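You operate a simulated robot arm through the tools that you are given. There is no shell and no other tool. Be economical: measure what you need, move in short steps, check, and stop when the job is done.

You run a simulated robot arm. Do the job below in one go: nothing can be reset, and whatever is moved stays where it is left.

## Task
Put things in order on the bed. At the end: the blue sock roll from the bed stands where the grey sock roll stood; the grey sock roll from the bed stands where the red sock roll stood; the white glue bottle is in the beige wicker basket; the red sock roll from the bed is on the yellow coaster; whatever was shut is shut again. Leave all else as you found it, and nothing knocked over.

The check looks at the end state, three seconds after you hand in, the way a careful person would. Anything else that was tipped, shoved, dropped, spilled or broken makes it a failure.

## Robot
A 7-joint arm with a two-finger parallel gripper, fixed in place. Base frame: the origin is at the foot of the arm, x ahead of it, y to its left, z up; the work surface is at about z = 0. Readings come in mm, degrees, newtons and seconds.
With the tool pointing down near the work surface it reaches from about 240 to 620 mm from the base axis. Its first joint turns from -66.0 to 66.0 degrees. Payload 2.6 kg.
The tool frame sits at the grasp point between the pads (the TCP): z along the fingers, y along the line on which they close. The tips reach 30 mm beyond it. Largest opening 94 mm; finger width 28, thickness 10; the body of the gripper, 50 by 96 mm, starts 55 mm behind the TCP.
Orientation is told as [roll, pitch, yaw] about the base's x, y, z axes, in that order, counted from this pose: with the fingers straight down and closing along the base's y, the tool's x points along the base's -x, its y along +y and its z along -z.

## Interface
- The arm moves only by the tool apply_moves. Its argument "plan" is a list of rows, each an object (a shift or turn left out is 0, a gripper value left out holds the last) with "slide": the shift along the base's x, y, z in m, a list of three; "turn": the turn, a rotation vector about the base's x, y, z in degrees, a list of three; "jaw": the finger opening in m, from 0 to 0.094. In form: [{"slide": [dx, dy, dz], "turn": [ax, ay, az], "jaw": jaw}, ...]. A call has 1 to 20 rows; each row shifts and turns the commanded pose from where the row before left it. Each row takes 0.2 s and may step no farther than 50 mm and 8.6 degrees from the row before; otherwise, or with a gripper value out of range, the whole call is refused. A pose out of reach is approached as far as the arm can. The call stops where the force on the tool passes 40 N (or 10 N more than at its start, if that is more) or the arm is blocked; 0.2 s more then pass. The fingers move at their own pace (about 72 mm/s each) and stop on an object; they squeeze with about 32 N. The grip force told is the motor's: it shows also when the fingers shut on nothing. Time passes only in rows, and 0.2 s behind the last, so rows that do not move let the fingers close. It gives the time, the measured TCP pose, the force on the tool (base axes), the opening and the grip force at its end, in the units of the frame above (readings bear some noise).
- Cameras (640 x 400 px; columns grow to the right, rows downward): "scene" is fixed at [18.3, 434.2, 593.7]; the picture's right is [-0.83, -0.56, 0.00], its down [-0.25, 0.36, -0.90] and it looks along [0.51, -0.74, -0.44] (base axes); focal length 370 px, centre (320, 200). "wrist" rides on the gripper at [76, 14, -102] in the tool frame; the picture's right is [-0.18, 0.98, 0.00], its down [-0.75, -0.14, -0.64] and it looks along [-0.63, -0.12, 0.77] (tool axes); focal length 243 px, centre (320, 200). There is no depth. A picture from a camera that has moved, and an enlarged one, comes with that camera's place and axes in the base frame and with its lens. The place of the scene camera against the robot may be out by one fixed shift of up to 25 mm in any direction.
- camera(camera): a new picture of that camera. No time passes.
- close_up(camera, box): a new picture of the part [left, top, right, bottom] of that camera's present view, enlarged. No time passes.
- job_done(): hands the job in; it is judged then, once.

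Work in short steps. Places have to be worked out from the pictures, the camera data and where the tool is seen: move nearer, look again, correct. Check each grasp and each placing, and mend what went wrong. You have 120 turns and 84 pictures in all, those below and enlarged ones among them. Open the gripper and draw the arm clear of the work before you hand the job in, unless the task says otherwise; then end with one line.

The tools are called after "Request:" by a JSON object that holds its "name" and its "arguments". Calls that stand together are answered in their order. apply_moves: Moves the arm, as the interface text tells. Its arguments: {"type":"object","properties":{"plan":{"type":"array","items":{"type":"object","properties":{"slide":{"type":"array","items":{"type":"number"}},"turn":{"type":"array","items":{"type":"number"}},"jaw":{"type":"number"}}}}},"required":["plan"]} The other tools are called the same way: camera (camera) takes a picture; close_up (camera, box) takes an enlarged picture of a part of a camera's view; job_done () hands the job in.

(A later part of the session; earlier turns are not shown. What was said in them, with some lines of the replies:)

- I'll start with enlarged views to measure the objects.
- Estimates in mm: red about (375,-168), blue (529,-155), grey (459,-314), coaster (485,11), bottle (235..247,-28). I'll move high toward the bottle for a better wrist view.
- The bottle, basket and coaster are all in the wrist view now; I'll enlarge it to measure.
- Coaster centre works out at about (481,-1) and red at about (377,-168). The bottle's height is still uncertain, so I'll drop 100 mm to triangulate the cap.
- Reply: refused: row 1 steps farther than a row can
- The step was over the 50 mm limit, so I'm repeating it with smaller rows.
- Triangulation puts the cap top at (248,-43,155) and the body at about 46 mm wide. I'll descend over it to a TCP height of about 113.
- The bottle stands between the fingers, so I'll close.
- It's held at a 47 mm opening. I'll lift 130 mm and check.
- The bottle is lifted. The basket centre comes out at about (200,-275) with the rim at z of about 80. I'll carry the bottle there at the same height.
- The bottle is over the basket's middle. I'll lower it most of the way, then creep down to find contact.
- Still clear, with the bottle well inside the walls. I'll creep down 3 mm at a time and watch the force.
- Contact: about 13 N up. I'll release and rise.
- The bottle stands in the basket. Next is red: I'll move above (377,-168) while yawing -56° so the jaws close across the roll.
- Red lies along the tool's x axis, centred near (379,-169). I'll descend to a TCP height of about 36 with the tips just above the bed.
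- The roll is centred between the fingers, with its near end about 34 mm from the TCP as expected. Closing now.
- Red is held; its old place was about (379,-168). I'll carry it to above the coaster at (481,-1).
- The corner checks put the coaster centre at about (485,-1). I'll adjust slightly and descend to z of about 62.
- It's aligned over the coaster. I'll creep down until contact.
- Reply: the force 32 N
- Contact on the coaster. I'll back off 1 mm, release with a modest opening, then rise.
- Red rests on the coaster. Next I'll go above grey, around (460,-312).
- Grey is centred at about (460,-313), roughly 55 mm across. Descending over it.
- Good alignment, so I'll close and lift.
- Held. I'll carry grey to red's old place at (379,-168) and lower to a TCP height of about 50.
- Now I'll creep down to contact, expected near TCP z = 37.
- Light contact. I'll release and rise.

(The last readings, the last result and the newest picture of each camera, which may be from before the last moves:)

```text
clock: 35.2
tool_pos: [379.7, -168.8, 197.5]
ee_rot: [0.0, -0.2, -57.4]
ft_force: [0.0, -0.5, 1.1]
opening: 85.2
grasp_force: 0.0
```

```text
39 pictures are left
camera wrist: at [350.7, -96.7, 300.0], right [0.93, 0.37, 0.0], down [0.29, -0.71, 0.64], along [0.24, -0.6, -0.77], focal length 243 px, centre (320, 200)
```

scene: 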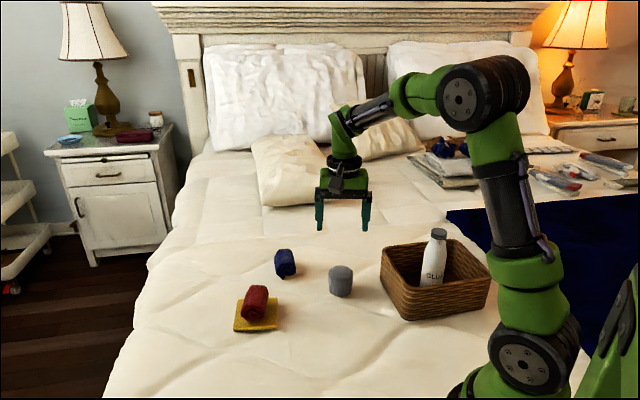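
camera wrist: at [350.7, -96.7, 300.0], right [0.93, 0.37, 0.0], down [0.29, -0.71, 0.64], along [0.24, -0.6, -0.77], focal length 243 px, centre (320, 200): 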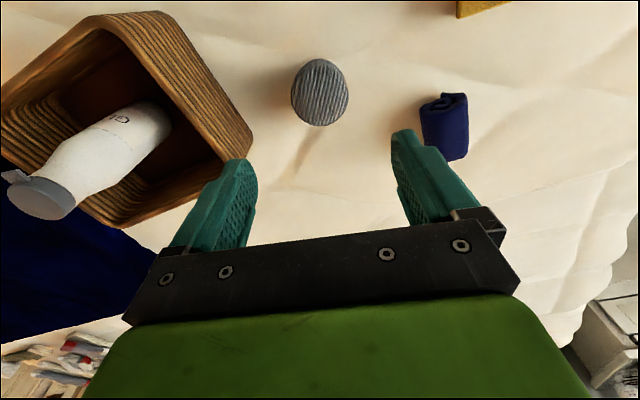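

Grey stands in place. Next I'll move above blue, around (532,-155).

Request:
{"name": "apply_moves", "arguments": {"plan": [{"slide": [0.038, 0.003, 0], "jaw": 0.094}, {"slide": [0.038, 0.004, 0]}, {"slide": [0.038, 0.003, -0.015]}, {"slide": [0.038, 0.004, -0.02]}, {}]}}

Request:
{"name": "camera", "arguments": {"camera": "wrist"}}

Request:
{"name": "close_up", "arguments": {"camera": "wrist", "box": [240, 20, 400, 120]}}

```text
clock: 36.4
tool_pos: [534.6, -154.9, 162.7]
ee_rot: [-0.1, 0.0, -57.5]
ft_force: [0.0, 0.9, 0.4]
opening: 93.9
grasp_force: 0.1
```

```text
38 pictures are left
camera wrist: at [504.7, -82.3, 264.6], right [0.93, 0.37, 0.0], down [0.29, -0.71, 0.64], along [0.24, -0.6, -0.77], focal length 243 px, centre (320, 200)
```

wrist: 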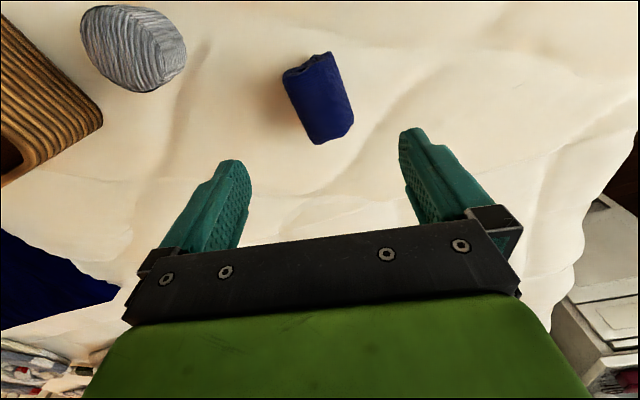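

```text
4.00 times, centred on (320, 70) of wrist
camera zoom: at [504.7, -82.3, 264.6], right [0.93, 0.37, 0.0], down [0.29, -0.71, 0.64], along [0.24, -0.6, -0.77], focal length 970 px, centre (320, 720)
```

zoom: 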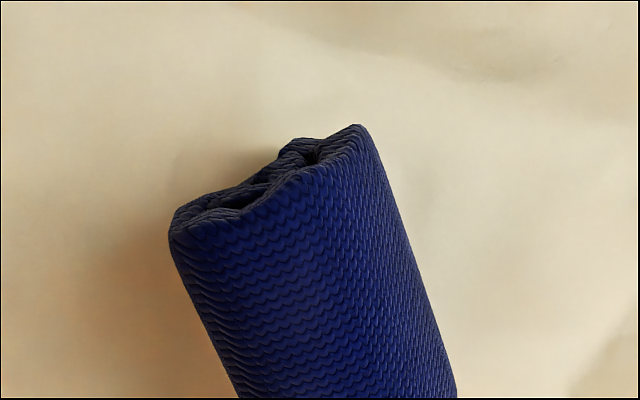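

Blue is centred at about (534,-156) with its axis asking for yaw of about -49.5. I'll adjust and descend.

Request:
{"name": "apply_moves", "arguments": {"plan": [{"slide": [0, -0.001, -0.03], "turn": [0, 0, 8]}, {"slide": [0, 0, -0.045]}, {"slide": [0, 0, -0.04]}, {"slide": [0, 0, -0.01]}, {}]}}

Request:
{"name": "camera", "arguments": {"camera": "wrist"}}

Request:
{"name": "close_up", "arguments": {"camera": "scene", "box": [200, 180, 360, 280]}}

```text
clock: 37.6
tool_pos: [531.8, -155.5, 36.5]
ee_rot: [0.1, 0.0, -49.5]
ft_force: [-0.4, -0.6, -0.5]
opening: 94.0
grasp_force: 0.1
```

```text
36 pictures are left
camera wrist: at [493.6, -87.9, 138.3], right [0.87, 0.5, 0.0], down [0.38, -0.66, 0.64], along [0.32, -0.56, -0.77], focal length 243 px, centre (320, 200)
```

wrist: 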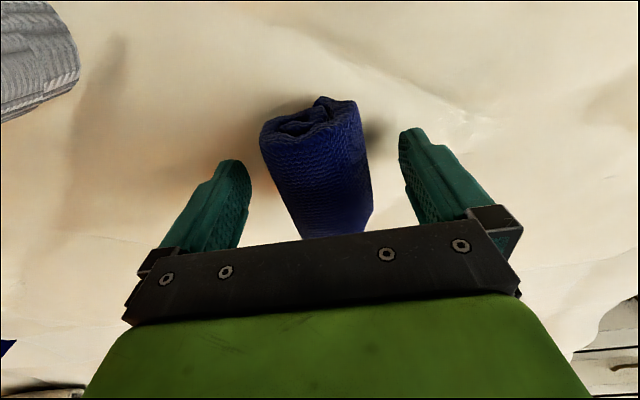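

```text
4.00 times, centred on (280, 230) of scene
camera zoom: at [18.3, 434.2, 593.7], right [-0.83, -0.56, 0.0], down [-0.25, 0.36, -0.9], along [0.51, -0.74, -0.44], focal length 1480 px, centre (480, 80)
```

zoom: 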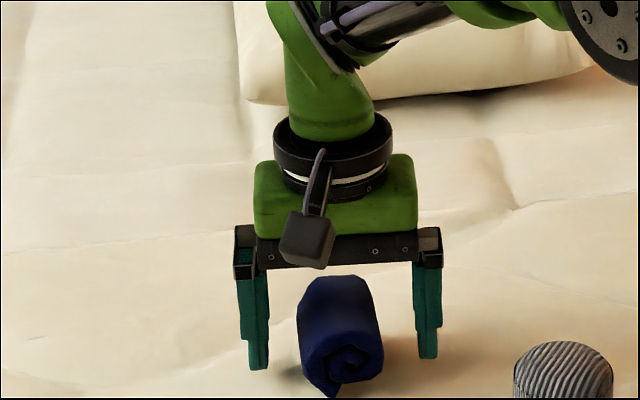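

Same view as red had, well aligned. Close and lift.

Request:
{"name": "apply_moves", "arguments": {"plan": [{"jaw": 0.03}, {"jaw": 0.02}, {"jaw": 0.02}, {"jaw": 0.02}]}}

Request:
{"name": "apply_moves", "arguments": {"plan": [{"slide": [0, 0, 0.03]}, {"slide": [0, 0, 0.04]}, {"slide": [0, 0, 0.04]}, {}]}}

Request:
{"name": "camera", "arguments": {"camera": "wrist"}}

```text
clock: 38.6
tool_pos: [532.4, -155.4, 36.1]
ee_rot: [-0.1, 0.0, -49.5]
ft_force: [0.2, -0.3, -0.8]
opening: 63.0
grasp_force: 31.8
```

```text
clock: 39.6
tool_pos: [532.5, -157.2, 146.3]
ee_rot: [0.0, -0.1, -49.4]
ft_force: [-0.3, -0.2, -0.2]
opening: 62.6
grasp_force: 32.1
```

```text
34 pictures are left
camera wrist: at [493.4, -88.7, 249.2], right [0.87, 0.5, 0.0], down [0.38, -0.66, 0.64], along [0.32, -0.56, -0.77], focal length 243 px, centre (320, 200)
```

wrist: 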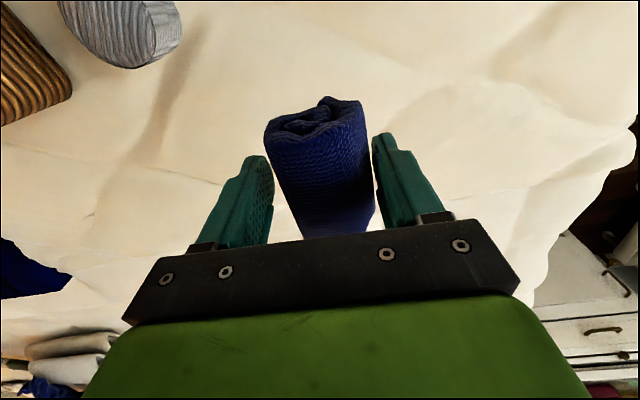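

Held. I'll carry blue to grey's old place at (461,-312) and lower.

Request:
{"name": "apply_moves", "arguments": {"plan": [{"slide": [-0.018, -0.039, 0]}, {"slide": [-0.018, -0.039, 0]}, {"slide": [-0.018, -0.039, 0]}, {"slide": [-0.018, -0.039, 0]}, {"slide": [0, 0, -0.04]}, {"slide": [0, 0, -0.04]}, {"slide": [0, 0, -0.018]}, {}]}}

Request:
{"name": "apply_moves", "arguments": {"plan": [{"slide": [0, 0, -0.005]}, {"slide": [0, 0, -0.004]}, {}]}}

Request:
{"name": "apply_moves", "arguments": {"plan": [{"slide": [0, 0, -0.002]}, {}]}}

```text
clock: 41.4
tool_pos: [461.1, -312.0, 47.5]
ee_rot: [0.0, 0.1, -49.5]
ft_force: [0.3, 0.5, -1.5]
opening: 61.7
grasp_force: 32.2
```

```text
clock: 42.2
tool_pos: [460.8, -311.9, 40.3]
ee_rot: [0.1, 0.0, -49.5]
ft_force: [0.5, -0.2, -0.2]
opening: 61.9
grasp_force: 31.9
```

```text
clock: 42.8
tool_pos: [460.0, -312.5, 36.7]
ee_rot: [0.0, 0.0, -49.6]
ft_force: [0.6, -1.0, -0.2]
opening: 61.9
grasp_force: 32.0
```

Request:
{"name": "apply_moves", "arguments": {"plan": [{"slide": [0, 0, -0.002]}, {}]}}

Request:
{"name": "close_up", "arguments": {"camera": "scene", "box": [270, 170, 430, 270]}}

```text
clock: 43.4
tool_pos: [460.0, -312.4, 36.9]
ee_rot: [-0.1, -0.1, -49.5]
ft_force: [-4.5, 2.0, 9.9]
opening: 61.4
grasp_force: 31.9
```

```text
4.00 times, centred on (350, 220) of scene
camera zoom: at [18.3, 434.2, 593.7], right [-0.83, -0.56, 0.0], down [-0.25, 0.36, -0.9], along [0.51, -0.74, -0.44], focal length 1480 px, centre (200, 120)
```

zoom: 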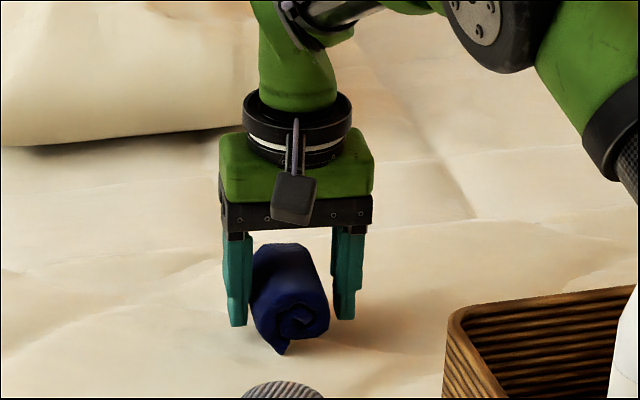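

Contact at about 10 N, so I'll release and rise clear.

Request:
{"name": "apply_moves", "arguments": {"plan": [{"jaw": 0.07}, {"jaw": 0.088}, {"jaw": 0.088}]}}

Request:
{"name": "apply_moves", "arguments": {"plan": [{"slide": [0, 0, 0.03]}, {"slide": [0, 0, 0.04]}, {"slide": [0, 0, 0.045]}, {"slide": [0, 0, 0.045]}, {"slide": [0, 0, 0.045]}, {"slide": [-0.03, 0, 0.04]}, {"slide": [-0.03, 0, 0.03]}, {}]}}

Request:
{"name": "camera", "arguments": {"camera": "scene"}}

Request:
{"name": "camera", "arguments": {"camera": "wrist"}}

Request:
{"name": "close_up", "arguments": {"camera": "scene", "box": [220, 210, 500, 340]}}

```text
clock: 44.2
tool_pos: [460.9, -311.3, 35.8]
ee_rot: [0.0, 0.0, -49.5]
ft_force: [-0.2, 0.2, 0.0]
opening: 88.0
grasp_force: 0.0
```

```text
clock: 46.0
tool_pos: [401.5, -312.5, 310.6]
ee_rot: [0.0, 0.0, -49.4]
ft_force: [-0.3, 0.1, 0.0]
opening: 88.0
grasp_force: 0.1
```

```text
32 pictures are left
```

scene: 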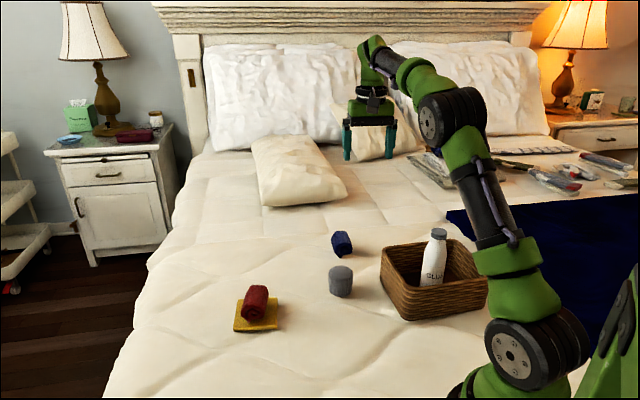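

```text
31 pictures are left
camera wrist: at [362.0, -244.2, 413.1], right [0.87, 0.5, 0.0], down [0.38, -0.66, 0.64], along [0.32, -0.56, -0.77], focal length 243 px, centre (320, 200)
```

wrist: 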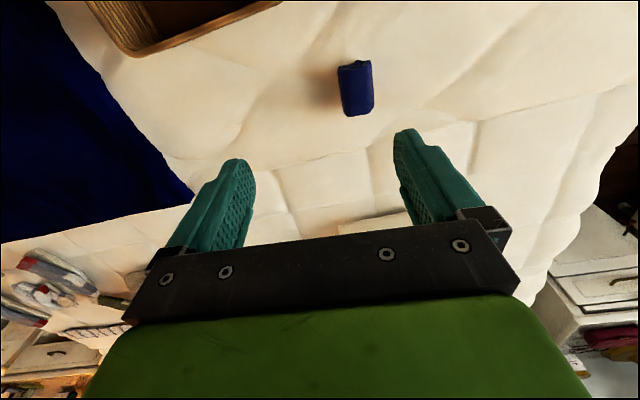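

```text
2.29 times, centred on (360, 275) of scene
camera zoom: at [18.3, 434.2, 593.7], right [-0.83, -0.56, 0.0], down [-0.25, 0.36, -0.9], along [0.51, -0.74, -0.44], focal length 846 px, centre (229, 29)
```

zoom: 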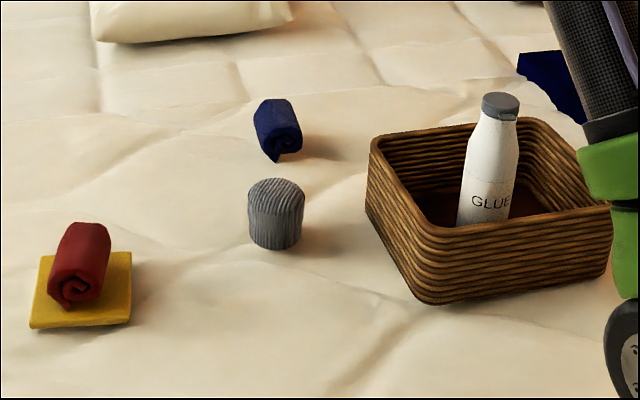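

All four items are where they belong, nothing is tipped, and the arm is clear with the gripper open. Handing in.

Request:
{"name": "job_done", "arguments": {}}

```text
The job is handed in.
```

I've handed the job in. The red sock roll is on the yellow coaster, grey is in red's old place, blue is in grey's old place, and the glue bottle stands upright in the basket. I opened nothing that was shut, and the last pictures showed nothing tipped or out of place.
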